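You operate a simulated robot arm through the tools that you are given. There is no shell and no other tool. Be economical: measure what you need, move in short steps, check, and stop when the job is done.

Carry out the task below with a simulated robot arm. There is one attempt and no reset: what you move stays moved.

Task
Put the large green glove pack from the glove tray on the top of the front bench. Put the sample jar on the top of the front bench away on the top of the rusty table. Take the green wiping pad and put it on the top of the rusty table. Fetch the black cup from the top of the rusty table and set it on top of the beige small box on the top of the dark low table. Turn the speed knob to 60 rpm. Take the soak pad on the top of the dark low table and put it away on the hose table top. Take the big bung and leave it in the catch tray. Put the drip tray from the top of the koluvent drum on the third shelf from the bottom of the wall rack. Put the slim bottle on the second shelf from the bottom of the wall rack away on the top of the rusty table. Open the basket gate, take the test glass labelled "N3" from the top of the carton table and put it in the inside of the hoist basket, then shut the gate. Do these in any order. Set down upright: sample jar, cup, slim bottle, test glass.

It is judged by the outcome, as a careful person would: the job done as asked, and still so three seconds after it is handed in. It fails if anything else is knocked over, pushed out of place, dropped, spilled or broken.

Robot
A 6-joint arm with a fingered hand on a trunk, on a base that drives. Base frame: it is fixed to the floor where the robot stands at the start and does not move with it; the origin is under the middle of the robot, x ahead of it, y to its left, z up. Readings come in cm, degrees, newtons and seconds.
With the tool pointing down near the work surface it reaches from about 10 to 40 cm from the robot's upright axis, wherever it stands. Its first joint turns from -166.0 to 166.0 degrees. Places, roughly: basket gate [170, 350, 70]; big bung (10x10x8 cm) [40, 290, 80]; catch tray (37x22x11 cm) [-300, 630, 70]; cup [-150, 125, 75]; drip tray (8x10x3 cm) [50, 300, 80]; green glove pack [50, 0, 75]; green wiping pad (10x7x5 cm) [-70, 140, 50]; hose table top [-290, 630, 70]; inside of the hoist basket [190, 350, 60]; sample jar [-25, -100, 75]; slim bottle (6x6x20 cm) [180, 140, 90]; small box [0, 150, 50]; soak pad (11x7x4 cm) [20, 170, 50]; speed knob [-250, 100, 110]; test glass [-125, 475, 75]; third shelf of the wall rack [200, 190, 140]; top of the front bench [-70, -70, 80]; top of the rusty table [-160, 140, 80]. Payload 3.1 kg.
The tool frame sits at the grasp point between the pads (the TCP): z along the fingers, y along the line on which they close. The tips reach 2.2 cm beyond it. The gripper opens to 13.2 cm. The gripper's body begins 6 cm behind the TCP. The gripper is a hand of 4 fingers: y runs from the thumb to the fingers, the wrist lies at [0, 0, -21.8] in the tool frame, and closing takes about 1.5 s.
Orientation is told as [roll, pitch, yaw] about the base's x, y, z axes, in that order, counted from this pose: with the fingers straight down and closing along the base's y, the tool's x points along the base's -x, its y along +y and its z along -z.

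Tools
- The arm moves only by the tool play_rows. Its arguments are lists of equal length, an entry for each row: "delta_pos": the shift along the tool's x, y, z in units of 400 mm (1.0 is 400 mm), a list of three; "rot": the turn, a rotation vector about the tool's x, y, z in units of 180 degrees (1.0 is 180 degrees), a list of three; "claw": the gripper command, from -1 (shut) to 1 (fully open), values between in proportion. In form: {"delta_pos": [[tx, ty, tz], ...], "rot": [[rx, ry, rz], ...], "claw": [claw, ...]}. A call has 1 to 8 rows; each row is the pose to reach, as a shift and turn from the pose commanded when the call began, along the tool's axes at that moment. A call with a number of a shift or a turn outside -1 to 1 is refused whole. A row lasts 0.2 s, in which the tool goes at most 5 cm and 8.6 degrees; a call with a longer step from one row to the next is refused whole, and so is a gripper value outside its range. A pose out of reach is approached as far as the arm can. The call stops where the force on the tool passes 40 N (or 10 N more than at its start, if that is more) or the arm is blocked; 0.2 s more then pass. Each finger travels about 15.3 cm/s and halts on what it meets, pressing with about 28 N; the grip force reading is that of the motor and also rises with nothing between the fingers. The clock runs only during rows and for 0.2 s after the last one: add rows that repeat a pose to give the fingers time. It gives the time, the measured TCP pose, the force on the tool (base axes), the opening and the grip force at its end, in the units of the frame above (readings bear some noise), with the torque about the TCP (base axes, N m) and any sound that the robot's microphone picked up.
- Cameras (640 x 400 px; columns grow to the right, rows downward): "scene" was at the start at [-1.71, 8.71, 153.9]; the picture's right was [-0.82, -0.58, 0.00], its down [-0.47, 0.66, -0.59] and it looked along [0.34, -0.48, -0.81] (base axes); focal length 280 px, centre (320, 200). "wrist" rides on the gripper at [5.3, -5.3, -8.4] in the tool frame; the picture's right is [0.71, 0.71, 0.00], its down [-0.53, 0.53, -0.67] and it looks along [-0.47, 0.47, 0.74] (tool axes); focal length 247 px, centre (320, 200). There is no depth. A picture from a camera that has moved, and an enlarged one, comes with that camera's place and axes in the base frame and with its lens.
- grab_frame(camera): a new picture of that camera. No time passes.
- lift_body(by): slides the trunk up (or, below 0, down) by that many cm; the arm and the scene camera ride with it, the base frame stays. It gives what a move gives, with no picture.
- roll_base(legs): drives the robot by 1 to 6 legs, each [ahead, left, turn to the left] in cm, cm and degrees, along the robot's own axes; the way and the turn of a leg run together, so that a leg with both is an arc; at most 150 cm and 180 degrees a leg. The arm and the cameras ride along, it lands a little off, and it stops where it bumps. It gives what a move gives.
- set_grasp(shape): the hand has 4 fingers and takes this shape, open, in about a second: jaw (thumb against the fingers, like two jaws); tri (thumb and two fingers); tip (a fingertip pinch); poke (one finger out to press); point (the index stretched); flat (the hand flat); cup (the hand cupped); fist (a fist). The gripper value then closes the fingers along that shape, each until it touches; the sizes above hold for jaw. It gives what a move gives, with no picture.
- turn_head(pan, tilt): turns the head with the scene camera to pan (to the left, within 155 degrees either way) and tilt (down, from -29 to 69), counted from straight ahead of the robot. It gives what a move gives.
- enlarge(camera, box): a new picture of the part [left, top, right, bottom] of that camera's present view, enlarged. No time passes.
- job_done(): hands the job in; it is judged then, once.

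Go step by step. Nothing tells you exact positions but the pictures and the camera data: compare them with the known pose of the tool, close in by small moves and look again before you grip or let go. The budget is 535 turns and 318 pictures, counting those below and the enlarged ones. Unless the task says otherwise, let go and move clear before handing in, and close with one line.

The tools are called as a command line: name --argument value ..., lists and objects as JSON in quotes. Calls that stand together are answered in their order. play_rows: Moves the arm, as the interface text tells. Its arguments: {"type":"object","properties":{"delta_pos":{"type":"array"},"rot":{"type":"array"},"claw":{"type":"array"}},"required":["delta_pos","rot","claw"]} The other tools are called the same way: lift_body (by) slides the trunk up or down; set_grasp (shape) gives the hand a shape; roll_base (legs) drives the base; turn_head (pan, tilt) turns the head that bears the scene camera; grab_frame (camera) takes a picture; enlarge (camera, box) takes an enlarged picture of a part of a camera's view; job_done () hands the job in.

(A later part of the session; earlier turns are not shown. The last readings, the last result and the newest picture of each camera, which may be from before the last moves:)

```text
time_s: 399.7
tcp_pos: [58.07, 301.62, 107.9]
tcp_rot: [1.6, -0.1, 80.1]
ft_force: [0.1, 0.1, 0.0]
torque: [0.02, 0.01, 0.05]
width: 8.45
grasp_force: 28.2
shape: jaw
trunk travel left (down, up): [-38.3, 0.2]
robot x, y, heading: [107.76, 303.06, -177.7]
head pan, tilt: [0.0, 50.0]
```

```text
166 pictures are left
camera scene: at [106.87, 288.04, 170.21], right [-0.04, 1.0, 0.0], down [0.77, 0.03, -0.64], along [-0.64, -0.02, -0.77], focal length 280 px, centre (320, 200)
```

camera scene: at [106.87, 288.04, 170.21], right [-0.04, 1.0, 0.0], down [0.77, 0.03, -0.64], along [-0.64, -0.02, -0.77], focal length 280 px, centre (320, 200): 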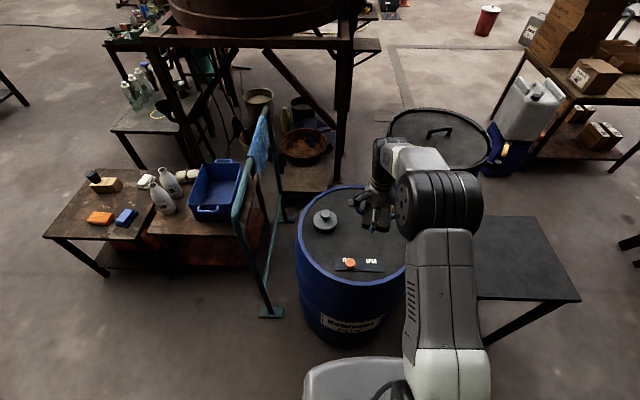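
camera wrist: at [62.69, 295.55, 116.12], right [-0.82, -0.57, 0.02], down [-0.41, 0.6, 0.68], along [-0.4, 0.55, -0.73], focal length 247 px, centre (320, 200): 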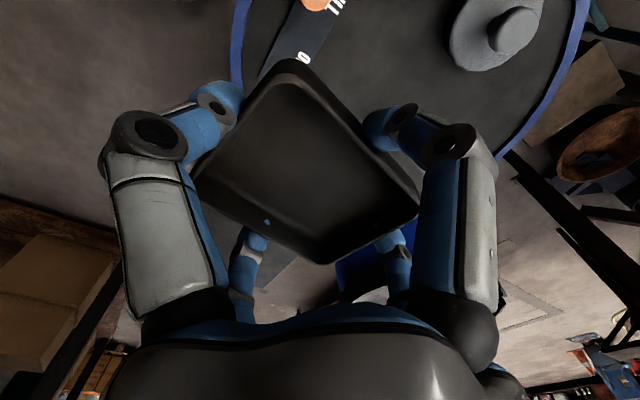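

Tray is level in the hand. Retracting the arm, then driving to face the rack at y≈150.

play_rows --delta_pos '[[-0.02, -0.11, 0], [-0.04, -0.22, 0], [-0.06, -0.33, 0], [-0.078, -0.443, 0], [-0.078, -0.443, 0]]' --rot '[[0, 0, 0], [0, 0, 0], [0, 0, 0], [0, 0, 0], [0, 0, 0]]' --claw '[-1, -1, -1, -1, -1]'

roll_base --legs '[[0, 148, 0], [0, 0, 178]]'

turn_head --pan 0 --tilt 20

grab_frame --camera "scene"

```text
time_s: 400.9
tcp_pos: [75.95, 301.62, 107.6]
tcp_rot: [1.5, 0.0, 80.0]
ft_force: [0.0, -0.7, -0.3]
torque: [-0.01, -0.03, 0.01]
width: 8.46
grasp_force: 28.3
shape: jaw
trunk travel left (down, up): [-38.3, 0.2]
robot x, y, heading: [108.16, 302.58, -177.7]
head pan, tilt: [0.0, 50.0]
```

```text
time_s: 415.6
tcp_pos: [147.13, 156.1, 107.66]
tcp_rot: [1.5, -0.2, -98.6]
ft_force: [-0.1, -0.8, -0.4]
torque: [0.0, 0.01, -0.02]
width: 8.45
grasp_force: 28.7
shape: jaw
trunk travel left (down, up): [-38.3, 0.2]
robot x, y, heading: [115.22, 153.68, 3.6]
head pan, tilt: [0.0, 50.0]
```

```text
time_s: 416.6
tcp_pos: [146.9, 156.0, 107.66]
tcp_rot: [1.4, 0.0, -98.6]
ft_force: [-0.2, 0.3, -0.3]
torque: [-0.02, 0.0, -0.03]
width: 8.44
grasp_force: 27.7
shape: jaw
trunk travel left (down, up): [-38.3, 0.2]
robot x, y, heading: [115.15, 154.18, 3.6]
head pan, tilt: [0.0, 20.0]
```

```text
165 pictures are left
camera scene: at [117.72, 168.96, 174.76], right [0.06, -1.0, 0.0], down [-0.34, -0.02, -0.94], along [0.94, 0.06, -0.34], focal length 280 px, centre (320, 200)
```

scene: 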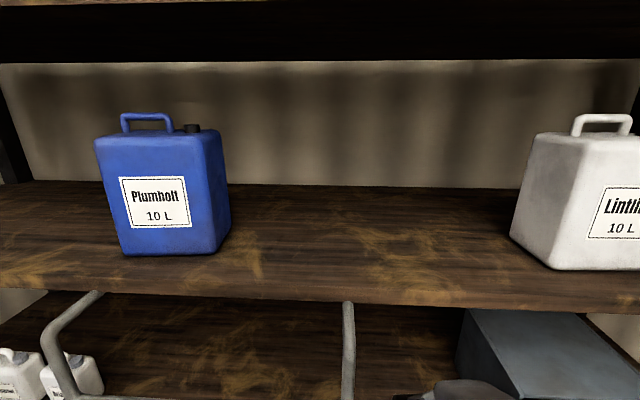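

Shelf 3: front edge x≈168, top z≈137, free from y≈130 to 195. Raising the tray to shelf height with the arm.

play_rows --delta_pos '[[0, 0, -0.11], [0, 0, -0.22], [0, 0, -0.33], [0, 0, -0.44], [0, 0, -0.55], [0, 0, -0.66], [0, 0, -0.77], [0, 0, -0.87]]' --rot '[[0, 0, 0], [0, 0, 0], [0, 0, 0], [0, 0, 0], [0, 0, 0], [0, 0, 0], [0, 0, 0], [0, 0, 0]]' --claw '[-1, -1, -1, -1, -1, -1, -1, -1]'

grab_frame --camera "scene"

```text
time_s: 418.4
tcp_pos: [146.2, 156.35, 142.55]
tcp_rot: [1.4, -0.2, -98.6]
ft_force: [-0.4, -0.4, -0.4]
torque: [0.01, 0.01, 0.0]
width: 8.44
grasp_force: 28.0
shape: jaw
trunk travel left (down, up): [-38.3, 0.2]
robot x, y, heading: [115.2, 154.28, 3.4]
head pan, tilt: [0.0, 20.0]
```

```text
164 pictures are left
camera scene: at [117.75, 168.96, 174.77], right [0.06, -1.0, 0.0], down [-0.34, -0.02, -0.94], along [0.94, 0.06, -0.34], focal length 280 px, centre (320, 200)
```

scene: 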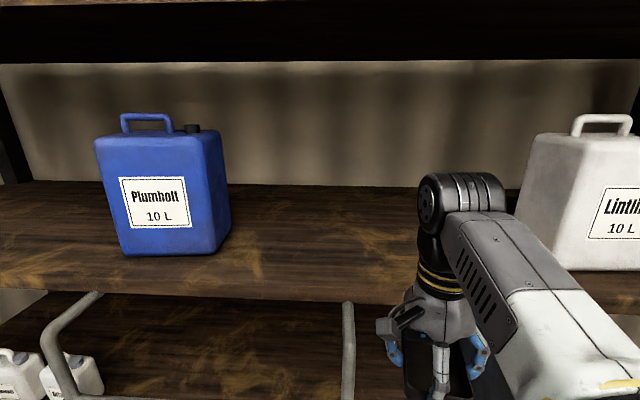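

turn_head --pan -10 --tilt 60

grab_frame --camera "scene"

```text
time_s: 419.4
tcp_pos: [146.22, 156.38, 142.53]
tcp_rot: [1.4, -0.1, -98.5]
ft_force: [-0.2, 0.4, -0.8]
torque: [0.03, 0.03, 0.01]
width: 8.47
grasp_force: 28.3
shape: jaw
trunk travel left (down, up): [-38.3, 0.2]
robot x, y, heading: [115.19, 154.12, 3.5]
head pan, tilt: [-10.0, 60.0]
```

```text
163 pictures are left
camera scene: at [115.06, 167.63, 168.96], right [-0.11, -0.99, 0.0], down [-0.86, 0.1, -0.5], along [0.5, -0.06, -0.87], focal length 280 px, centre (320, 200)
```

scene: 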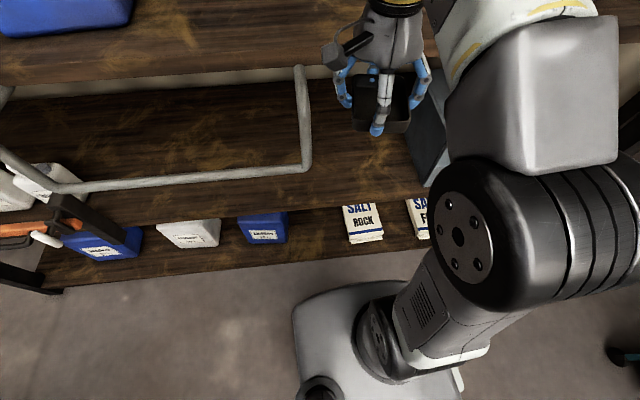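

The body stays clear of the rail. Advancing so the tray is over the shelf.

roll_base --legs '[[18, -1, -3.5], [9.5, 0, 0]]'

turn_head --pan -20 --tilt 30

grab_frame --camera "scene"

grab_frame --camera "wrist"

```text
time_s: 421.6
tcp_pos: [169.87, 154.3, 142.18]
tcp_rot: [1.0, -0.2, -102.0]
ft_force: [0.0, 0.7, -1.0]
torque: [0.0, 0.02, 0.0]
width: 8.45
grasp_force: 28.4
shape: jaw
trunk travel left (down, up): [-38.3, 0.2]
robot x, y, heading: [138.52, 153.66, 0.1]
head pan, tilt: [-10.0, 60.0]
stopped in leg 2: the robot was blocked; the commanded pose is now the measured one
```

```text
time_s: 422.6
tcp_pos: [169.11, 154.15, 142.42]
tcp_rot: [1.4, -0.2, -101.9]
ft_force: [-0.1, 0.3, -0.7]
torque: [-0.01, 0.02, 0.01]
width: 8.45
grasp_force: 27.7
shape: jaw
trunk travel left (down, up): [-38.3, 0.2]
robot x, y, heading: [138.05, 153.75, 0.3]
head pan, tilt: [-20.0, 30.0]
```

```text
162 pictures are left
camera scene: at [140.72, 165.39, 173.15], right [-0.34, -0.94, 0.0], down [-0.47, 0.17, -0.87], along [0.81, -0.29, -0.5], focal length 280 px, centre (320, 200)
```

scene: 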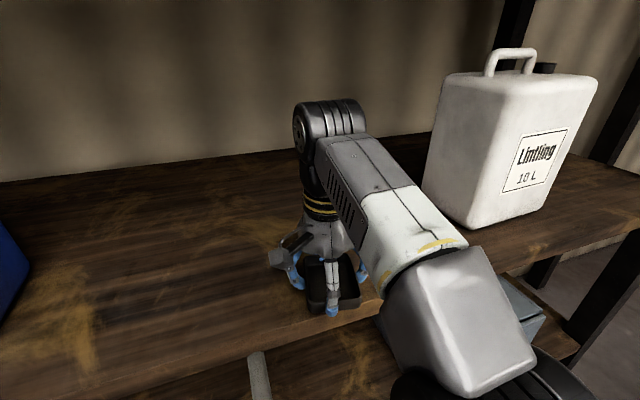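

```text
161 pictures are left
camera wrist: at [164.99, 160.68, 150.64], right [0.84, 0.55, 0.01], down [0.39, -0.62, 0.68], along [0.38, -0.57, -0.73], focal length 247 px, centre (320, 200)
```

wrist: 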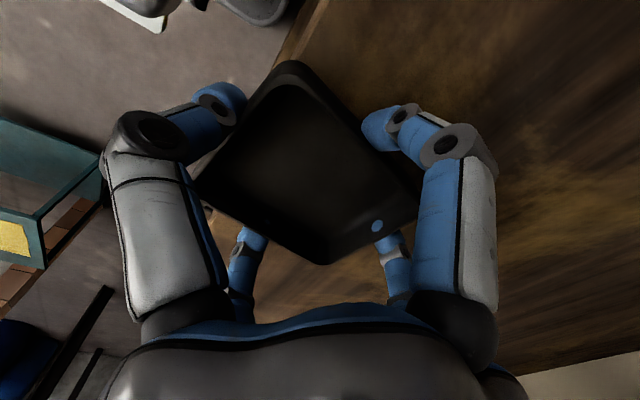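

Base is stopped by the rack; extending the arm 7 cm further over the shelf.

play_rows --delta_pos '[[0.012, 0.057, 0], [0.024, 0.114, 0], [0.0364, 0.171, 0], [0.0364, 0.171, 0]]' --rot '[[0, 0, 0], [0, 0, 0], [0, 0, 0], [0, 0, 0]]' --claw '[-1, -1, -1, -1]'

grab_frame --camera "wrist"

```text
time_s: 423.6
tcp_pos: [176.08, 154.07, 142.58]
tcp_rot: [1.2, -0.3, -101.9]
ft_force: [-0.1, -0.3, -0.3]
torque: [0.01, 0.0, 0.0]
width: 8.46
grasp_force: 28.2
shape: jaw
trunk travel left (down, up): [-38.3, 0.2]
robot x, y, heading: [138.19, 153.98, 0.2]
head pan, tilt: [-20.0, 30.0]
```

```text
160 pictures are left
camera wrist: at [171.84, 160.56, 150.83], right [0.84, 0.55, 0.01], down [0.39, -0.62, 0.68], along [0.38, -0.57, -0.73], focal length 247 px, centre (320, 200)
```

wrist: 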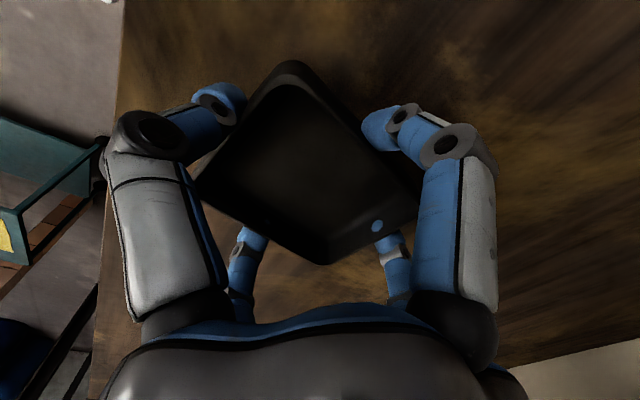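

lift_body --by -1.8

lift_body --by -0.5

```text
time_s: 424.2
tcp_pos: [176.12, 154.07, 140.8]
tcp_rot: [1.4, -0.2, -101.9]
ft_force: [2.0, 1.1, 11.3]
torque: [-0.07, 0.16, -0.02]
width: 8.41
grasp_force: 28.0
shape: jaw
trunk travel left (down, up): [-36.5, 2.0]
robot x, y, heading: [138.36, 153.59, 0.1]
head pan, tilt: [-20.0, 30.0]
```

```text
time_s: 424.7
tcp_pos: [176.07, 154.09, 140.8]
tcp_rot: [2.2, 0.0, -101.9]
ft_force: [1.6, 1.2, 21.8]
torque: [-0.09, 0.57, 0.02]
width: 8.4
grasp_force: 28.2
shape: jaw
trunk travel left (down, up): [-36.1, 2.5]
robot x, y, heading: [137.89, 153.34, 0.1]
head pan, tilt: [-20.0, 30.0]
stopped: the force on the tool passed its limit at 46 N (the readings are from after the stop); the commanded pose is now the measured one
```

Contact with the shelf. Raising a hair, releasing, and going up.

lift_body --by 0.4

play_rows --delta_pos '[[0, 0, 0], [0, 0, 0], [0, 0, 0], [0, 0, 0], [0, 0, 0]]' --rot '[[0, 0, 0], [0, 0, 0], [0, 0, 0], [0, 0, 0], [0, 0, 0]]' --claw '[0.3, 0.5, 0.7, 0.9, 1]'

play_rows --delta_pos '[[0, 0, -0.05], [0, 0, -0.1], [0, 0, -0.14], [0, 0, -0.14]]' --rot '[[0, 0, 0], [0, 0, 0], [0, 0, 0], [0, 0, 0]]' --claw '[1, 1, 1, 1]'

grab_frame --camera "wrist"

```text
time_s: 425.2
tcp_pos: [176.29, 154.12, 140.92]
tcp_rot: [1.7, -0.2, -102.0]
ft_force: [0.5, 0.1, -1.5]
torque: [-0.04, -0.02, 0.01]
width: 8.35
grasp_force: 27.8
shape: jaw
trunk travel left (down, up): [-36.5, 2.1]
robot x, y, heading: [138.22, 153.78, 0.0]
head pan, tilt: [-20.0, 30.0]
```

```text
time_s: 426.4
tcp_pos: [176.22, 154.14, 141.01]
tcp_rot: [1.9, 0.0, -101.9]
ft_force: [0.6, -0.2, -0.2]
torque: [-0.03, -0.02, 0.01]
width: 13.2
grasp_force: 0.1
shape: jaw
trunk travel left (down, up): [-36.5, 2.1]
robot x, y, heading: [138.14, 153.48, 0.4]
head pan, tilt: [-20.0, 30.0]
```

```text
time_s: 427.4
tcp_pos: [174.77, 154.09, 142.83]
tcp_rot: [2.0, 0.0, -101.9]
ft_force: [0.3, 1.0, -0.1]
torque: [-0.02, -0.01, -0.01]
width: 13.2
grasp_force: 0.1
shape: jaw
out of reach, approached as far as the arm can: row 1, 2, 3, 4
trunk travel left (down, up): [-36.5, 2.1]
robot x, y, heading: [138.23, 153.56, -0.0]
head pan, tilt: [-20.0, 30.0]
```

```text
159 pictures are left
camera wrist: at [170.43, 160.46, 150.96], right [0.84, 0.55, 0.03], down [0.38, -0.62, 0.69], along [0.39, -0.57, -0.73], focal length 247 px, centre (320, 200)
```

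wrist: 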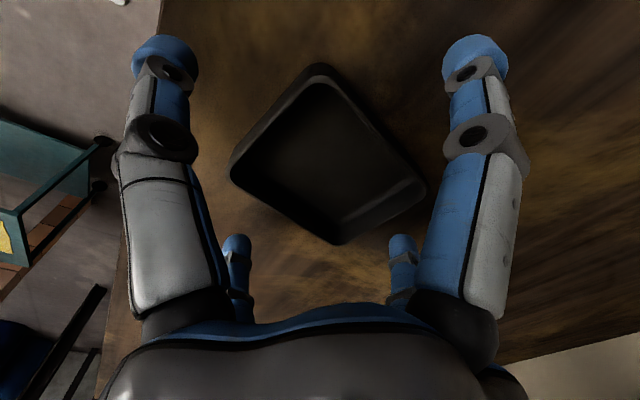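

lift_body --by 2.1

play_rows --delta_pos '[[-0.01, -0.05, -0.04], [-0.02, -0.1, -0.08], [-0.02, -0.1, -0.08]]' --rot '[[0, 0, 0], [0, 0, 0], [0, 0, 0]]' --claw '[1, 1, 1]'

roll_base --legs '[[-30, 0, 0]]'

grab_frame --camera "scene"

```text
time_s: 428.1
tcp_pos: [174.87, 153.94, 144.95]
tcp_rot: [2.0, -0.1, -101.9]
ft_force: [0.8, 0.2, 0.0]
torque: [0.01, 0.0, 0.01]
width: 13.22
grasp_force: 0.0
shape: jaw
trunk travel left (down, up): [-38.6, 0.0]
robot x, y, heading: [138.05, 154.14, 0.4]
head pan, tilt: [-20.0, 30.0]
```

```text
time_s: 428.9
tcp_pos: [170.27, 154.01, 146.34]
tcp_rot: [2.1, -0.1, -101.8]
ft_force: [0.1, -0.3, 0.7]
torque: [0.05, 0.01, 0.01]
width: 13.19
grasp_force: 0.1
shape: jaw
out of reach, approached as far as the arm can: row 1, 2, 3
trunk travel left (down, up): [-38.6, 0.0]
robot x, y, heading: [138.63, 153.89, 0.3]
head pan, tilt: [-20.0, 30.0]
```

```text
time_s: 430.9
tcp_pos: [139.98, 153.81, 146.43]
tcp_rot: [2.1, 0.0, -102.0]
ft_force: [0.1, 0.8, 0.3]
torque: [0.0, 0.03, 0.0]
width: 13.19
grasp_force: 0.1
shape: jaw
trunk travel left (down, up): [-38.6, 0.0]
robot x, y, heading: [108.03, 153.65, 0.0]
head pan, tilt: [-20.0, 30.0]
```

```text
158 pictures are left
camera scene: at [110.32, 165.3, 173.38], right [-0.34, -0.94, 0.0], down [-0.47, 0.17, -0.87], along [0.81, -0.29, -0.5], focal length 280 px, centre (320, 200)
```

scene: 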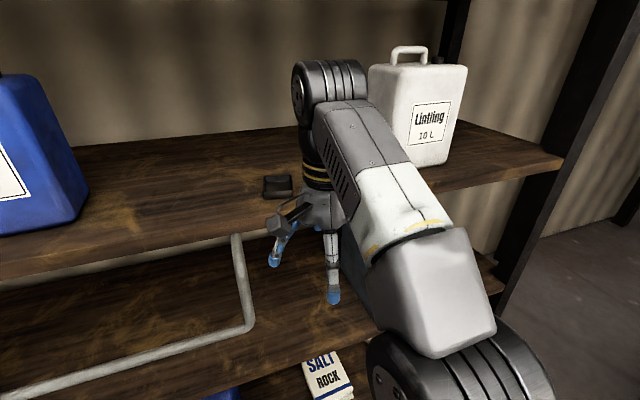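

The drip tray is on the third shelf. Next the big bung on the drum. Lowering the arm to carrying height and driving back to the drum.

play_rows --delta_pos '[[0, 0, 0.12], [0, 0, 0.24], [0, 0, 0.36], [0, 0, 0.48], [0, 0, 0.6], [0, 0, 0.72], [0, 0, 0.84], [0, 0, 0.95]]' --rot '[[-0.002, 0, 0], [-0.004, 0, 0], [-0.006, 0, 0], [-0.008, 0, 0], [-0.01, 0, 0], [-0.01, 0, 0], [-0.01, 0, 0], [-0.01, 0, 0]]' --claw '[1, 1, 1, 1, 1, 1, 1, 1]'

roll_base --legs '[[-3, 0, 0], [0, 0, 90], [0, 0, 90], [0, -134, 0]]'

turn_head --pan 0 --tilt 50

grab_frame --camera "scene"

grab_frame --camera "wrist"

```text
time_s: 432.8
tcp_pos: [141.49, 153.68, 108.59]
tcp_rot: [3.9, 0.0, -102.0]
ft_force: [-0.2, -0.5, 0.4]
torque: [-0.03, 0.02, 0.02]
width: 13.21
grasp_force: 0.0
shape: jaw
trunk travel left (down, up): [-38.6, 0.0]
robot x, y, heading: [107.65, 153.81, -0.1]
head pan, tilt: [-20.0, 30.0]
```

```text
time_s: 447.7
tcp_pos: [69.43, 289.46, 108.63]
tcp_rot: [3.9, 0.0, 78.9]
ft_force: [0.1, -0.2, 0.0]
torque: [0.01, -0.02, -0.05]
width: 13.2
grasp_force: 0.1
shape: jaw
trunk travel left (down, up): [-38.6, 0.0]
robot x, y, heading: [103.09, 290.09, -178.8]
head pan, tilt: [-20.0, 30.0]
```

```text
time_s: 448.5
tcp_pos: [69.41, 289.31, 108.6]
tcp_rot: [4.0, 0.0, 78.9]
ft_force: [0.0, 0.1, -0.2]
torque: [-0.02, 0.0, 0.02]
width: 13.19
grasp_force: 0.1
shape: jaw
trunk travel left (down, up): [-38.6, 0.0]
robot x, y, heading: [102.78, 289.49, -179.0]
head pan, tilt: [0.0, 50.0]
```

```text
157 pictures are left
camera scene: at [101.6, 274.98, 170.44], right [-0.02, 1.0, 0.0], down [0.77, 0.01, -0.64], along [-0.64, -0.01, -0.77], focal length 280 px, centre (320, 200)
```

scene: 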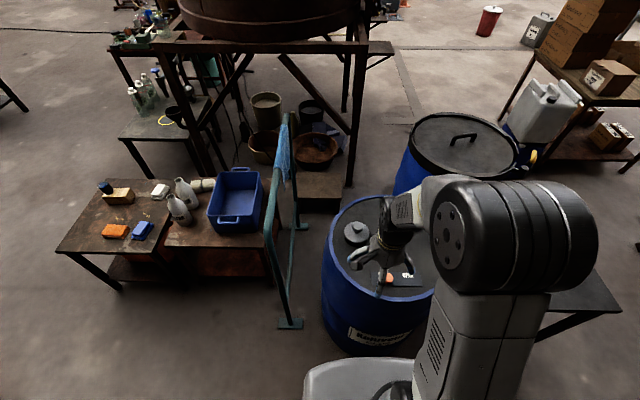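

```text
156 pictures are left
camera wrist: at [74.16, 283.09, 116.56], right [-0.83, -0.56, 0.05], down [-0.37, 0.61, 0.7], along [-0.42, 0.56, -0.71], focal length 247 px, centre (320, 200)
```

wrist: 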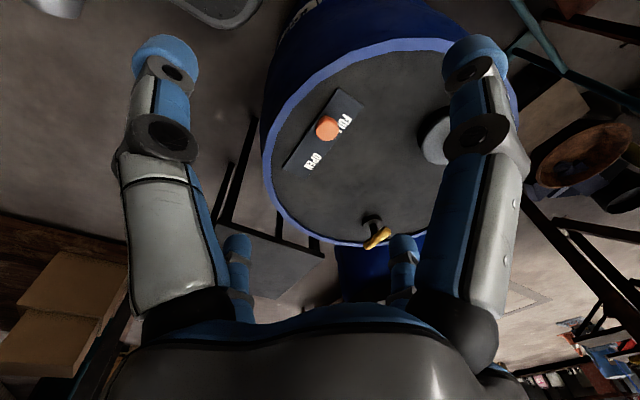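

The bung knob is at about (43, 287.5, top ≈ 88). I'll approach the drum from a diagonal to get closer to it.

roll_base --legs '[[0, 20, 0], [0, 0, -32], [14, 0, 0]]'

play_rows --delta_pos '[[0, 0, 0], [0, 0, 0]]' --rot '[[0.011, 0, 0], [0.022, 0, 0]]' --claw '[0.5, 0.5]'

grab_frame --camera "wrist"

grab_frame --camera "scene"

```text
time_s: 452.7
tcp_pos: [63.57, 293.99, 108.49]
tcp_rot: [3.8, 0.0, 46.8]
ft_force: [1.2, 0.0, 0.4]
torque: [-0.01, 0.01, -0.01]
width: 13.17
grasp_force: 0.2
shape: jaw
trunk travel left (down, up): [-38.6, 0.0]
robot x, y, heading: [92.32, 276.69, 149.2]
head pan, tilt: [0.0, 50.0]
stopped in leg 3: the robot was blocked; the commanded pose is now the measured one
```

```text
time_s: 453.3
tcp_pos: [63.63, 293.9, 108.62]
tcp_rot: [0.0, 0.1, 46.8]
ft_force: [-0.4, 0.3, 0.2]
torque: [0.0, 0.01, 0.0]
width: 9.92
grasp_force: 0.0
shape: jaw
trunk travel left (down, up): [-38.6, 0.0]
robot x, y, heading: [92.22, 276.07, 149.0]
head pan, tilt: [0.0, 50.0]
```

```text
155 pictures are left
camera wrist: at [63.96, 286.43, 116.94], right [-1.0, -0.03, 0.0], down [-0.02, 0.74, 0.67], along [-0.02, 0.67, -0.74], focal length 247 px, centre (320, 200)
```

wrist: 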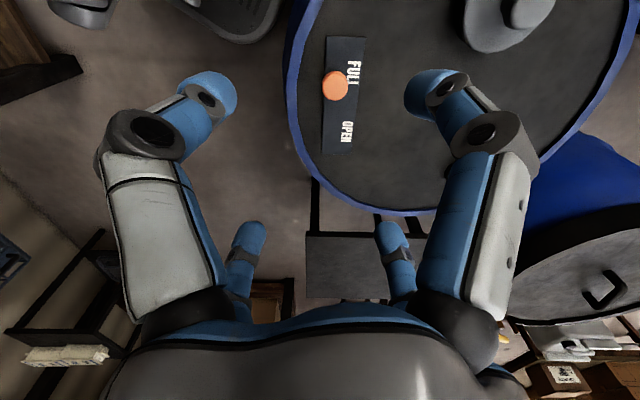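

```text
154 pictures are left
camera scene: at [83.39, 264.53, 170.43], right [0.52, 0.86, 0.0], down [0.66, -0.4, -0.64], along [-0.55, 0.33, -0.77], focal length 280 px, centre (320, 200)
```

scene: 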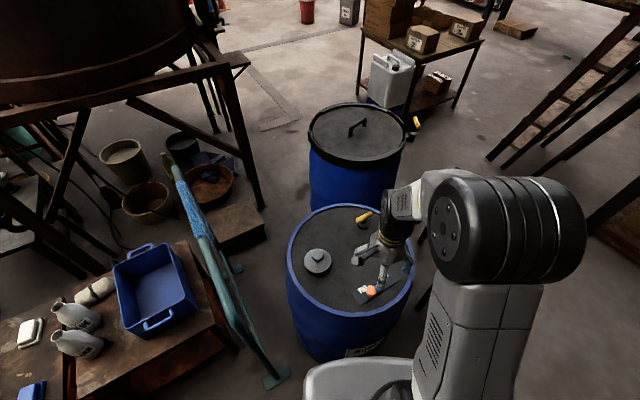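

play_rows --delta_pos '[[0.09, 0.05, 0], [0.18, 0.1, 0], [0.27, 0.15, 0], [0.36, 0.2, 0], [0.436, 0.249, 0], [0.436, 0.249, 0]]' --rot '[[0, 0, 0], [0, 0, 0], [0, 0, 0], [0, 0, 0], [0, 0, 0], [0, 0, 0]]' --claw '[0.5, 0.5, 0.5, 0.5, 0.5, 0.5]'

grab_frame --camera "wrist"

enlarge --camera "scene" --box '[280, 190, 420, 310]'

```text
time_s: 454.7
tcp_pos: [44.46, 288.09, 108.74]
tcp_rot: [0.0, 0.0, 46.9]
ft_force: [-0.5, 0.1, 1.1]
torque: [0.05, 0.01, 0.0]
width: 9.92
grasp_force: 0.0
shape: jaw
trunk travel left (down, up): [-38.6, 0.0]
robot x, y, heading: [92.33, 276.39, 148.9]
head pan, tilt: [0.0, 50.0]
```

```text
153 pictures are left
camera wrist: at [44.8, 280.53, 117.05], right [-1.0, -0.03, 0.0], down [-0.02, 0.74, 0.67], along [-0.02, 0.67, -0.74], focal length 247 px, centre (320, 200)
```

wrist: 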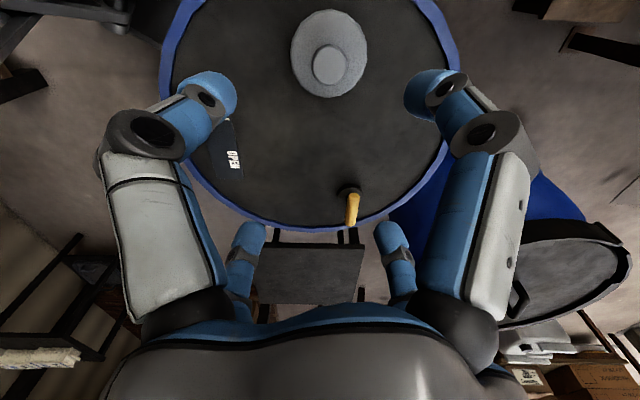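

```text
3.33 times, centred on (350, 250) of scene
camera zoom: at [83.43, 264.55, 170.44], right [0.52, 0.86, 0.0], down [0.66, -0.4, -0.64], along [-0.55, 0.33, -0.77], focal length 932 px, centre (220, 33)
```

zoom: 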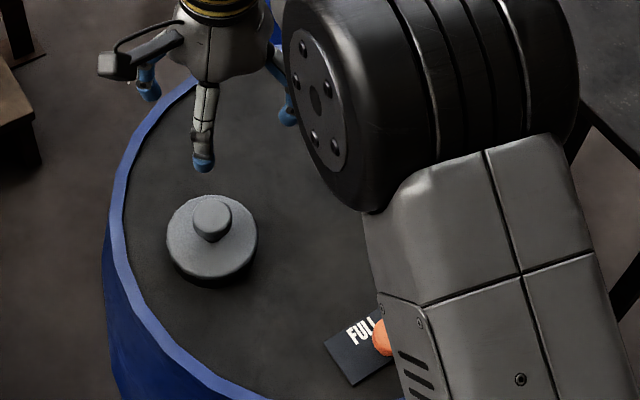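

play_rows --delta_pos '[[0.027, 0.0035, 0], [0.027, 0.0035, 0]]' --rot '[[0, 0, 0], [0, 0, 0]]' --claw '[0.2, 0.2]'

lift_body --by -16

grab_frame --camera "wrist"

```text
time_s: 455.3
tcp_pos: [43.71, 287.32, 108.48]
tcp_rot: [-0.1, 0.0, 46.8]
ft_force: [0.6, 1.0, -0.3]
torque: [0.01, -0.03, 0.0]
width: 7.99
grasp_force: 0.1
shape: jaw
trunk travel left (down, up): [-38.6, 0.0]
robot x, y, heading: [92.72, 276.48, 148.7]
head pan, tilt: [0.0, 50.0]
```

```text
time_s: 457.1
tcp_pos: [43.62, 287.3, 92.65]
tcp_rot: [-0.1, 0.0, 46.8]
ft_force: [0.3, 0.1, 0.0]
torque: [0.0, -0.02, -0.01]
width: 7.97
grasp_force: 0.1
shape: jaw
trunk travel left (down, up): [-22.6, 16.0]
robot x, y, heading: [92.19, 276.29, 149.0]
head pan, tilt: [0.0, 50.0]
```

```text
151 pictures are left
camera wrist: at [43.91, 279.83, 101.0], right [-1.0, -0.03, 0.0], down [-0.02, 0.74, 0.67], along [-0.02, 0.67, -0.74], focal length 247 px, centre (320, 200)
```

wrist: 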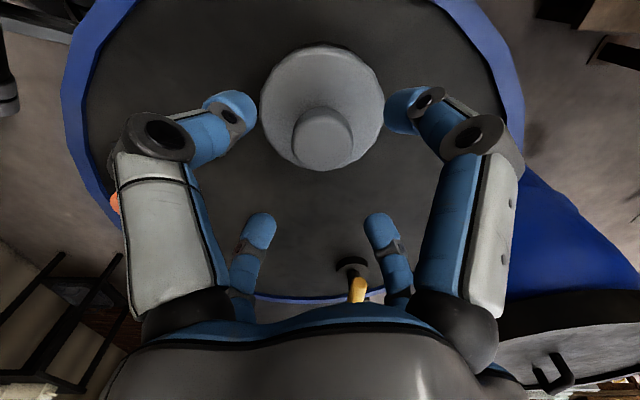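

lift_body --by -4.6

grab_frame --camera "wrist"

```text
time_s: 458.0
tcp_pos: [43.69, 287.4, 88.11]
tcp_rot: [0.0, 0.0, 46.7]
ft_force: [0.9, -0.5, 0.6]
torque: [0.0, -0.02, 0.01]
width: 7.98
grasp_force: 0.0
shape: jaw
trunk travel left (down, up): [-18.0, 20.6]
robot x, y, heading: [92.28, 276.31, 149.0]
head pan, tilt: [0.0, 50.0]
```

```text
150 pictures are left
camera wrist: at [43.92, 279.83, 96.45], right [-1.0, -0.03, 0.0], down [-0.02, 0.74, 0.67], along [-0.02, 0.67, -0.74], focal length 247 px, centre (320, 200)
```

wrist: 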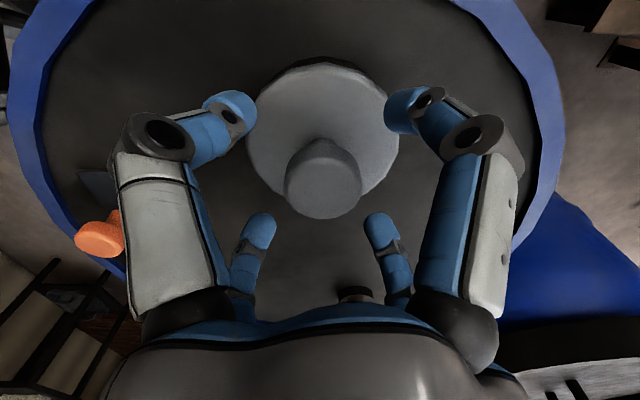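

lift_body --by -1.6

play_rows --delta_pos '[[0, 0, 0], [0, 0, 0], [0, 0, 0], [0, 0, 0], [0, 0, 0], [0, 0, 0], [0, 0, 0]]' --rot '[[0, 0, 0], [0, 0, 0], [0, 0, 0], [0, 0, 0], [0, 0, 0], [0, 0, 0], [0, 0, 0]]' --claw '[0, -0.3, -1, -1, -1, -1, -1]'

lift_body --by 5

grab_frame --camera "wrist"

```text
time_s: 458.6
tcp_pos: [43.76, 287.25, 86.46]
tcp_rot: [0.0, 0.0, 46.7]
ft_force: [-0.1, 0.6, -0.1]
torque: [0.02, -0.02, -0.02]
width: 7.98
grasp_force: 0.0
shape: jaw
trunk travel left (down, up): [-16.4, 22.2]
robot x, y, heading: [92.42, 276.21, 148.8]
head pan, tilt: [0.0, 50.0]
```

```text
time_s: 460.2
tcp_pos: [43.64, 287.29, 86.43]
tcp_rot: [0.0, 0.0, 46.9]
ft_force: [0.1, -0.2, -1.3]
torque: [0.03, 0.01, 0.0]
width: 1.94
grasp_force: 28.0
shape: jaw
trunk travel left (down, up): [-16.4, 22.2]
robot x, y, heading: [92.35, 276.45, 149.0]
head pan, tilt: [0.0, 50.0]
```

```text
time_s: 461.1
tcp_pos: [43.71, 287.17, 91.35]
tcp_rot: [0.0, 0.0, 46.8]
ft_force: [0.5, 0.1, -1.3]
torque: [0.0, 0.01, -0.01]
width: 1.91
grasp_force: 28.0
shape: jaw
trunk travel left (down, up): [-21.4, 17.2]
robot x, y, heading: [92.31, 276.48, 148.9]
head pan, tilt: [0.0, 50.0]
```

```text
149 pictures are left
camera wrist: at [43.9, 279.82, 99.83], right [-1.0, -0.03, 0.0], down [-0.02, 0.74, 0.67], along [-0.02, 0.67, -0.74], focal length 247 px, centre (320, 200)
```

wrist: 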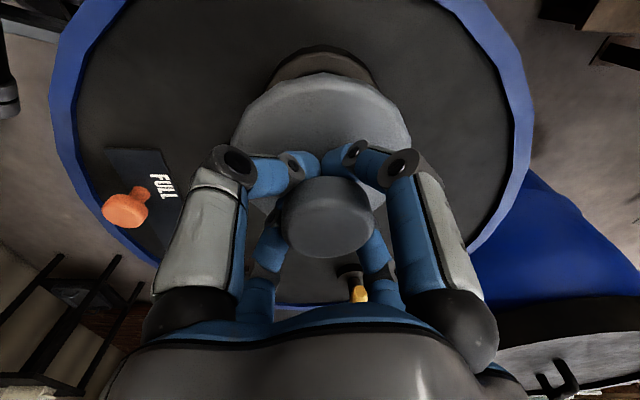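

The bung is held by its stem. Raising, backing off, and looking at the way to the hose table (north-west).

lift_body --by 17

roll_base --legs '[[-14, 0, 0], [0, 0, -59]]'

turn_head --pan 10 --tilt 22

grab_frame --camera "scene"

turn_head --pan 70 --tilt 22

grab_frame --camera "scene"

```text
time_s: 463.0
tcp_pos: [43.68, 287.3, 108.53]
tcp_rot: [-0.1, 0.0, 46.8]
ft_force: [-0.4, -0.4, -0.3]
torque: [0.01, 0.01, -0.02]
width: 1.97
grasp_force: 28.0
shape: jaw
trunk travel left (down, up): [-38.4, 0.2]
robot x, y, heading: [92.52, 276.17, 149.0]
head pan, tilt: [0.0, 50.0]
```

```text
time_s: 467.0
tcp_pos: [89.18, 316.7, 108.46]
tcp_rot: [0.0, 0.0, -12.8]
ft_force: [-0.1, 0.8, 0.2]
torque: [0.04, 0.0, -0.03]
width: 1.95
grasp_force: 28.0
shape: jaw
trunk travel left (down, up): [-38.4, 0.2]
robot x, y, heading: [104.5, 269.19, 89.3]
head pan, tilt: [0.0, 50.0]
```

```text
time_s: 467.9
tcp_pos: [89.15, 316.6, 108.38]
tcp_rot: [0.0, 0.1, -12.8]
ft_force: [0.3, -0.5, 0.2]
torque: [0.05, 0.03, -0.02]
width: 1.94
grasp_force: 28.0
shape: jaw
trunk travel left (down, up): [-38.4, 0.2]
robot x, y, heading: [104.52, 269.01, 88.9]
head pan, tilt: [10.0, 22.0]
```

```text
148 pictures are left
camera scene: at [88.15, 272.39, 174.47], right [0.99, 0.16, 0.0], down [0.06, -0.37, -0.93], along [-0.15, 0.91, -0.38], focal length 280 px, centre (320, 200)
```

scene: 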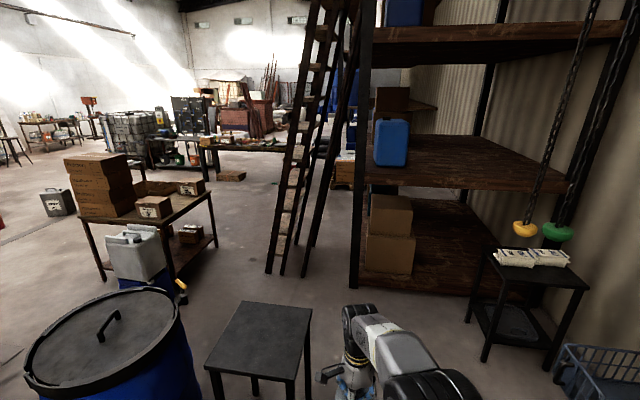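

```text
time_s: 469.2
tcp_pos: [89.19, 316.64, 108.48]
tcp_rot: [0.0, 0.0, -12.8]
ft_force: [0.2, -0.8, -0.1]
torque: [0.02, 0.01, 0.03]
width: 1.89
grasp_force: 28.2
shape: jaw
trunk travel left (down, up): [-38.4, 0.2]
robot x, y, heading: [104.47, 269.49, 89.2]
head pan, tilt: [70.0, 22.0]
```

```text
147 pictures are left
camera scene: at [80.97, 266.51, 174.48], right [0.35, 0.94, 0.0], down [0.35, -0.13, -0.93], along [-0.87, 0.33, -0.37], focal length 280 px, centre (320, 200)
```

scene: 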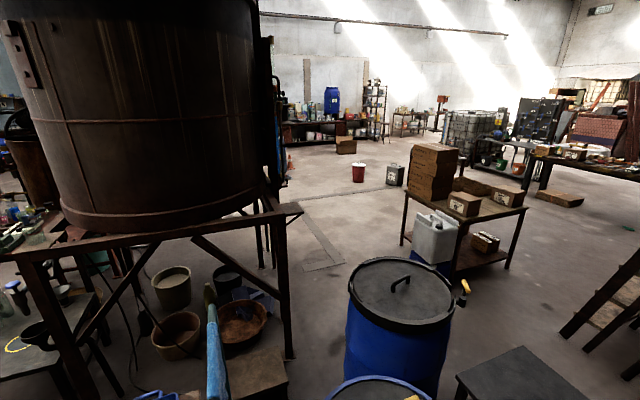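

I'll drive west between the stool and the carton table, with the arm leading west.

roll_base --legs '[[48, 4, 0], [0, 0, 91], [0, -115, 0], [115, 0, 0]]'

turn_head --pan 0 --tilt 25

grab_frame --camera "scene"

```text
time_s: 486.8
tcp_pos: [-58.71, 420.81, 108.42]
tcp_rot: [0.1, 0.0, 75.7]
ft_force: [-0.2, -0.3, -1.4]
torque: [-0.02, -0.01, -0.02]
width: 1.89
grasp_force: 27.9
shape: jaw
trunk travel left (down, up): [-38.4, 0.2]
robot x, y, heading: [-10.68, 435.06, 177.5]
head pan, tilt: [70.0, 22.0]
```

```text
time_s: 488.2
tcp_pos: [-58.7, 420.93, 108.4]
tcp_rot: [0.0, 0.1, 75.7]
ft_force: [0.2, 0.3, -0.4]
torque: [0.0, 0.0, -0.02]
width: 1.9
grasp_force: 28.2
shape: jaw
trunk travel left (down, up): [-38.4, 0.2]
robot x, y, heading: [-10.71, 434.98, 178.0]
head pan, tilt: [0.0, 25.0]
```

```text
146 pictures are left
camera scene: at [-14.47, 420.27, 173.99], right [0.04, 1.0, 0.0], down [0.42, -0.02, -0.91], along [-0.91, 0.03, -0.42], focal length 280 px, centre (320, 200)
```

scene: 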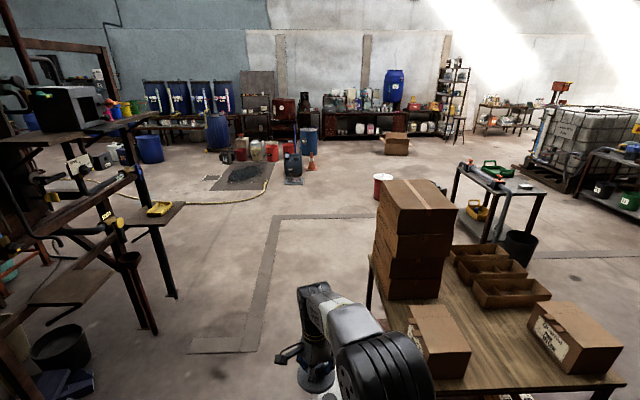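

roll_base --legs '[[0, 22, 2], [150, 0, 0], [30, 0, 0]]'

turn_head --pan -50 --tilt 25

grab_frame --camera "scene"

turn_head --pan -130 --tilt 35

grab_frame --camera "scene"

```text
time_s: 492.1
tcp_pos: [-87.68, 397.21, 108.08]
tcp_rot: [-0.3, -0.1, 78.1]
ft_force: [-0.8, -0.2, -1.9]
torque: [0.02, -0.05, 0.01]
width: 1.94
grasp_force: 28.2
shape: jaw
trunk travel left (down, up): [-38.4, 0.2]
robot x, y, heading: [-39.81, 412.81, -179.9]
head pan, tilt: [0.0, 25.0]
stopped in leg 2: the robot was blocked; the commanded pose is now the measured one
```

```text
time_s: 493.3
tcp_pos: [-87.07, 397.07, 108.45]
tcp_rot: [0.0, 0.0, 78.1]
ft_force: [-0.5, -0.4, -0.5]
torque: [-0.01, -0.01, -0.02]
width: 1.91
grasp_force: 28.7
shape: jaw
trunk travel left (down, up): [-38.4, 0.2]
robot x, y, heading: [-39.98, 413.36, -179.6]
head pan, tilt: [-50.0, 25.0]
```

```text
145 pictures are left
camera scene: at [-39.76, 405.32, 173.99], right [0.76, 0.65, 0.0], down [0.27, -0.32, -0.91], along [-0.59, 0.69, -0.42], focal length 280 px, centre (320, 200)
```

scene: 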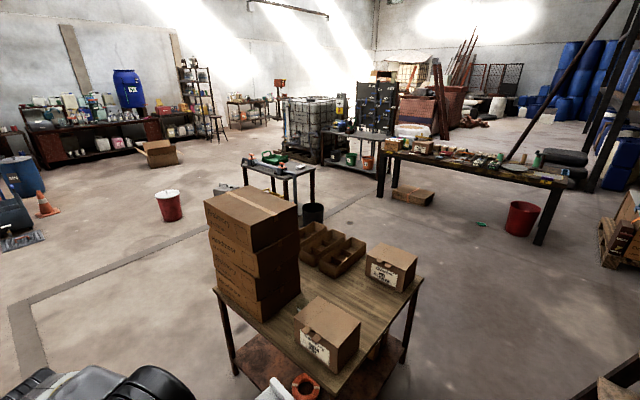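

```text
time_s: 494.8
tcp_pos: [-87.22, 397.11, 108.49]
tcp_rot: [0.0, 0.0, 78.1]
ft_force: [0.8, -0.3, -0.2]
torque: [0.02, 0.02, -0.01]
width: 1.92
grasp_force: 28.2
shape: jaw
trunk travel left (down, up): [-38.4, 0.2]
robot x, y, heading: [-39.54, 412.74, -179.8]
head pan, tilt: [-130.0, 35.0]
```

```text
144 pictures are left
camera scene: at [-28.16, 405.06, 172.42], right [0.77, -0.64, 0.0], down [-0.37, -0.44, -0.82], along [0.52, 0.63, -0.57], focal length 280 px, centre (320, 200)
```

scene: 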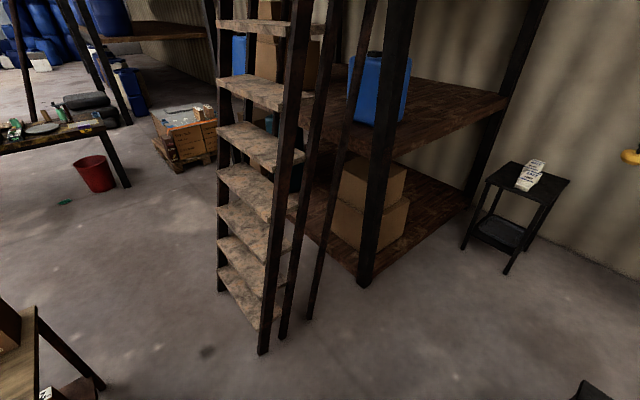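

Something stopped the base. I'll look down ahead-right to see what it is.

turn_head --pan -25 --tilt 60

grab_frame --camera "scene"

```text
time_s: 496.6
tcp_pos: [-87.21, 397.06, 108.44]
tcp_rot: [-0.1, 0.0, 78.1]
ft_force: [0.1, 0.3, -0.3]
torque: [0.02, 0.0, -0.03]
width: 1.9
grasp_force: 28.0
shape: jaw
trunk travel left (down, up): [-38.4, 0.2]
robot x, y, heading: [-40.03, 412.92, -179.9]
head pan, tilt: [-25.0, 60.0]
```

```text
143 pictures are left
camera scene: at [-39.84, 401.1, 168.99], right [0.42, 0.91, 0.0], down [0.79, -0.36, -0.5], along [-0.45, 0.21, -0.87], focal length 280 px, centre (320, 200)
```

scene: 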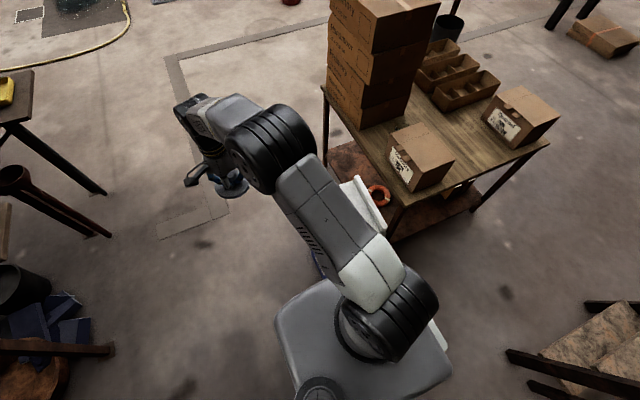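

A jug stands by the table's edge there. Backing off, shifting left and passing it.

roll_base --legs '[[-4, 0, 0], [0, 28, 0], [150, 0, 0]]'

turn_head --pan -90 --tilt 25

grab_frame --camera "scene"

```text
time_s: 499.1
tcp_pos: [-83.22, 370.06, 108.4]
tcp_rot: [0.0, -0.1, 78.3]
ft_force: [-0.2, -0.1, -0.8]
torque: [0.01, 0.01, 0.02]
width: 1.9
grasp_force: 27.7
shape: jaw
trunk travel left (down, up): [-38.4, 0.2]
robot x, y, heading: [-36.11, 386.56, -179.8]
head pan, tilt: [-25.0, 60.0]
stopped in leg 2: the robot was blocked; the commanded pose is now the measured one
```

```text
time_s: 500.4
tcp_pos: [-83.27, 370.57, 108.41]
tcp_rot: [-0.1, 0.0, 78.2]
ft_force: [0.4, 0.1, -0.1]
torque: [0.01, 0.04, 0.0]
width: 1.92
grasp_force: 28.3
shape: jaw
trunk travel left (down, up): [-38.4, 0.2]
robot x, y, heading: [-36.3, 386.53, -179.7]
head pan, tilt: [-90.0, 25.0]
```

```text
142 pictures are left
camera scene: at [-29.91, 380.99, 173.99], right [1.0, 0.01, 0.0], down [0.0, -0.42, -0.91], along [-0.01, 0.91, -0.42], focal length 280 px, centre (320, 200)
```

scene: 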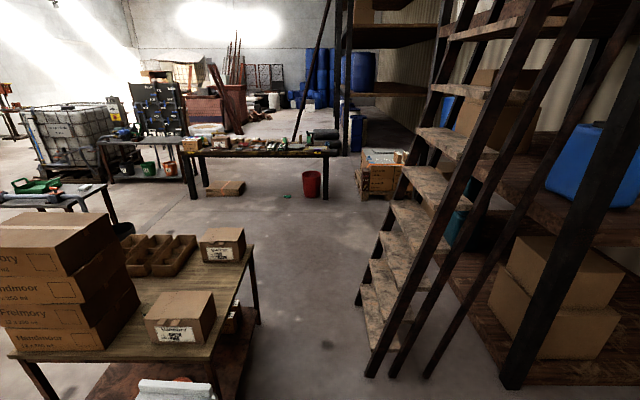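

roll_base --legs '[[0, -1.5, 0], [150, 0, 0]]'

turn_head --pan -60 --tilt 25

grab_frame --camera "scene"

```text
time_s: 508.2
tcp_pos: [-231.42, 369.66, 108.51]
tcp_rot: [0.0, 0.1, 78.9]
ft_force: [0.1, -0.1, -0.9]
torque: [0.02, 0.01, -0.01]
width: 1.91
grasp_force: 28.2
shape: jaw
trunk travel left (down, up): [-38.4, 0.2]
robot x, y, heading: [-184.22, 386.41, -179.2]
head pan, tilt: [-90.0, 25.0]
```

```text
time_s: 509.1
tcp_pos: [-231.53, 369.65, 108.42]
tcp_rot: [0.1, 0.0, 78.9]
ft_force: [-0.4, -0.9, -1.0]
torque: [-0.04, 0.01, 0.03]
width: 1.89
grasp_force: 28.4
shape: jaw
trunk travel left (down, up): [-38.4, 0.2]
robot x, y, heading: [-184.19, 386.78, -179.1]
head pan, tilt: [-60.0, 25.0]
```

```text
141 pictures are left
camera scene: at [-182.85, 379.53, 173.99], right [0.86, 0.51, 0.0], down [0.22, -0.36, -0.91], along [-0.47, 0.78, -0.42], focal length 280 px, centre (320, 200)
```

scene: 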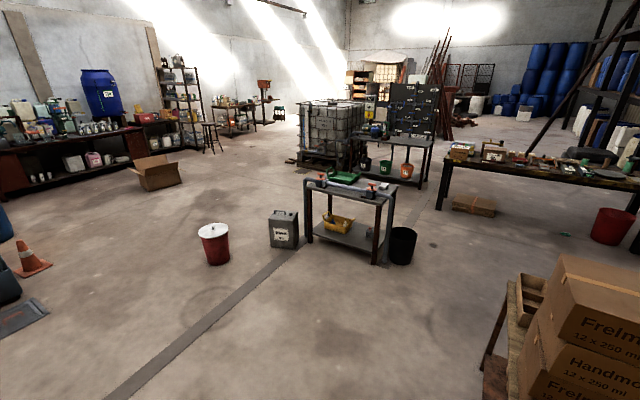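

The hose table is at about (−290, 600–640) with a green tray. Driving toward it, facing +y.

roll_base --legs '[[50, 0, 0], [0, 0, -90], [150, 52, 0]]'

turn_head --pan 0 --tilt 35

grab_frame --camera "scene"

```text
refused: leg 3 is longer than a leg can be; nothing moved
```

```text
time_s: 510.4
tcp_pos: [-231.52, 369.66, 108.43]
tcp_rot: [0.0, 0.0, 78.9]
ft_force: [0.6, 0.6, -0.6]
torque: [0.01, 0.04, -0.02]
width: 1.89
grasp_force: 27.8
shape: jaw
trunk travel left (down, up): [-38.4, 0.2]
robot x, y, heading: [-184.46, 386.66, -178.9]
head pan, tilt: [0.0, 35.0]
```

```text
140 pictures are left
camera scene: at [-186.93, 371.48, 172.42], right [-0.02, 1.0, 0.0], down [0.57, 0.01, -0.82], along [-0.82, -0.01, -0.57], focal length 280 px, centre (320, 200)
```

scene: 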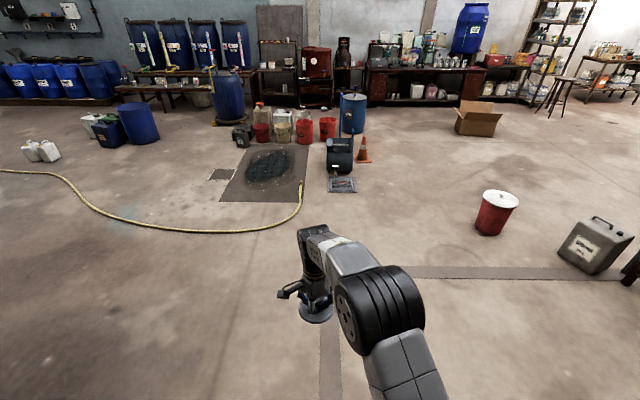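

roll_base --legs '[[50, 0, 0], [0, 0, -91], [140, 0, 0], [0, 52, 0]]'

grab_frame --camera "scene"

```text
time_s: 526.4
tcp_pos: [-303.81, 573.81, 108.54]
tcp_rot: [0.0, 0.0, -11.8]
ft_force: [-0.1, 0.1, -1.3]
torque: [0.02, 0.01, 0.02]
width: 1.89
grasp_force: 28.2
shape: jaw
trunk travel left (down, up): [-38.4, 0.2]
robot x, y, heading: [-287.73, 526.3, 90.0]
head pan, tilt: [0.0, 35.0]
```

```text
139 pictures are left
camera scene: at [-302.44, 529.24, 172.41], right [1.0, 0.01, 0.0], down [0.0, -0.57, -0.82], along [0.0, 0.82, -0.57], focal length 280 px, centre (320, 200)
```

scene: 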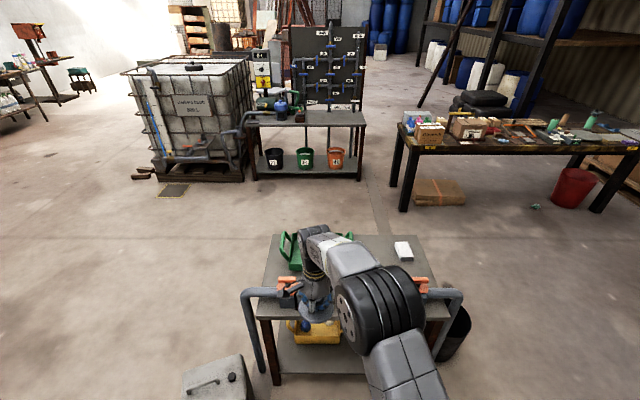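

roll_base --legs '[[10, -38, 0]]'

turn_head --pan 12 --tilt 42

grab_frame --camera "scene"

```text
time_s: 528.9
tcp_pos: [-266.58, 583.82, 108.48]
tcp_rot: [0.0, 0.1, -12.0]
ft_force: [-0.9, -1.3, -1.2]
torque: [0.0, 0.03, 0.02]
width: 1.87
grasp_force: 27.8
shape: jaw
trunk travel left (down, up): [-38.4, 0.2]
robot x, y, heading: [-250.34, 536.43, 90.1]
head pan, tilt: [0.0, 35.0]
```

```text
time_s: 529.6
tcp_pos: [-266.48, 583.79, 108.43]
tcp_rot: [0.0, 0.0, -12.0]
ft_force: [-0.4, 0.6, -0.5]
torque: [0.03, 0.01, 0.01]
width: 1.91
grasp_force: 27.6
shape: jaw
trunk travel left (down, up): [-38.4, 0.2]
robot x, y, heading: [-250.49, 536.56, 90.4]
head pan, tilt: [12.0, 42.0]
```

```text
138 pictures are left
camera scene: at [-267.07, 538.63, 171.37], right [0.98, 0.21, 0.0], down [0.14, -0.65, -0.74], along [-0.16, 0.73, -0.67], focal length 280 px, centre (320, 200)
```

scene: 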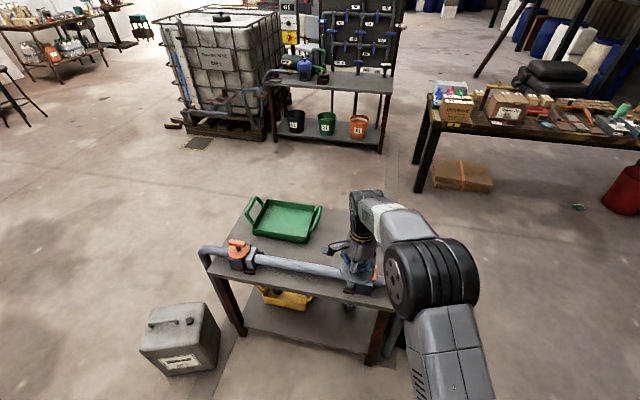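

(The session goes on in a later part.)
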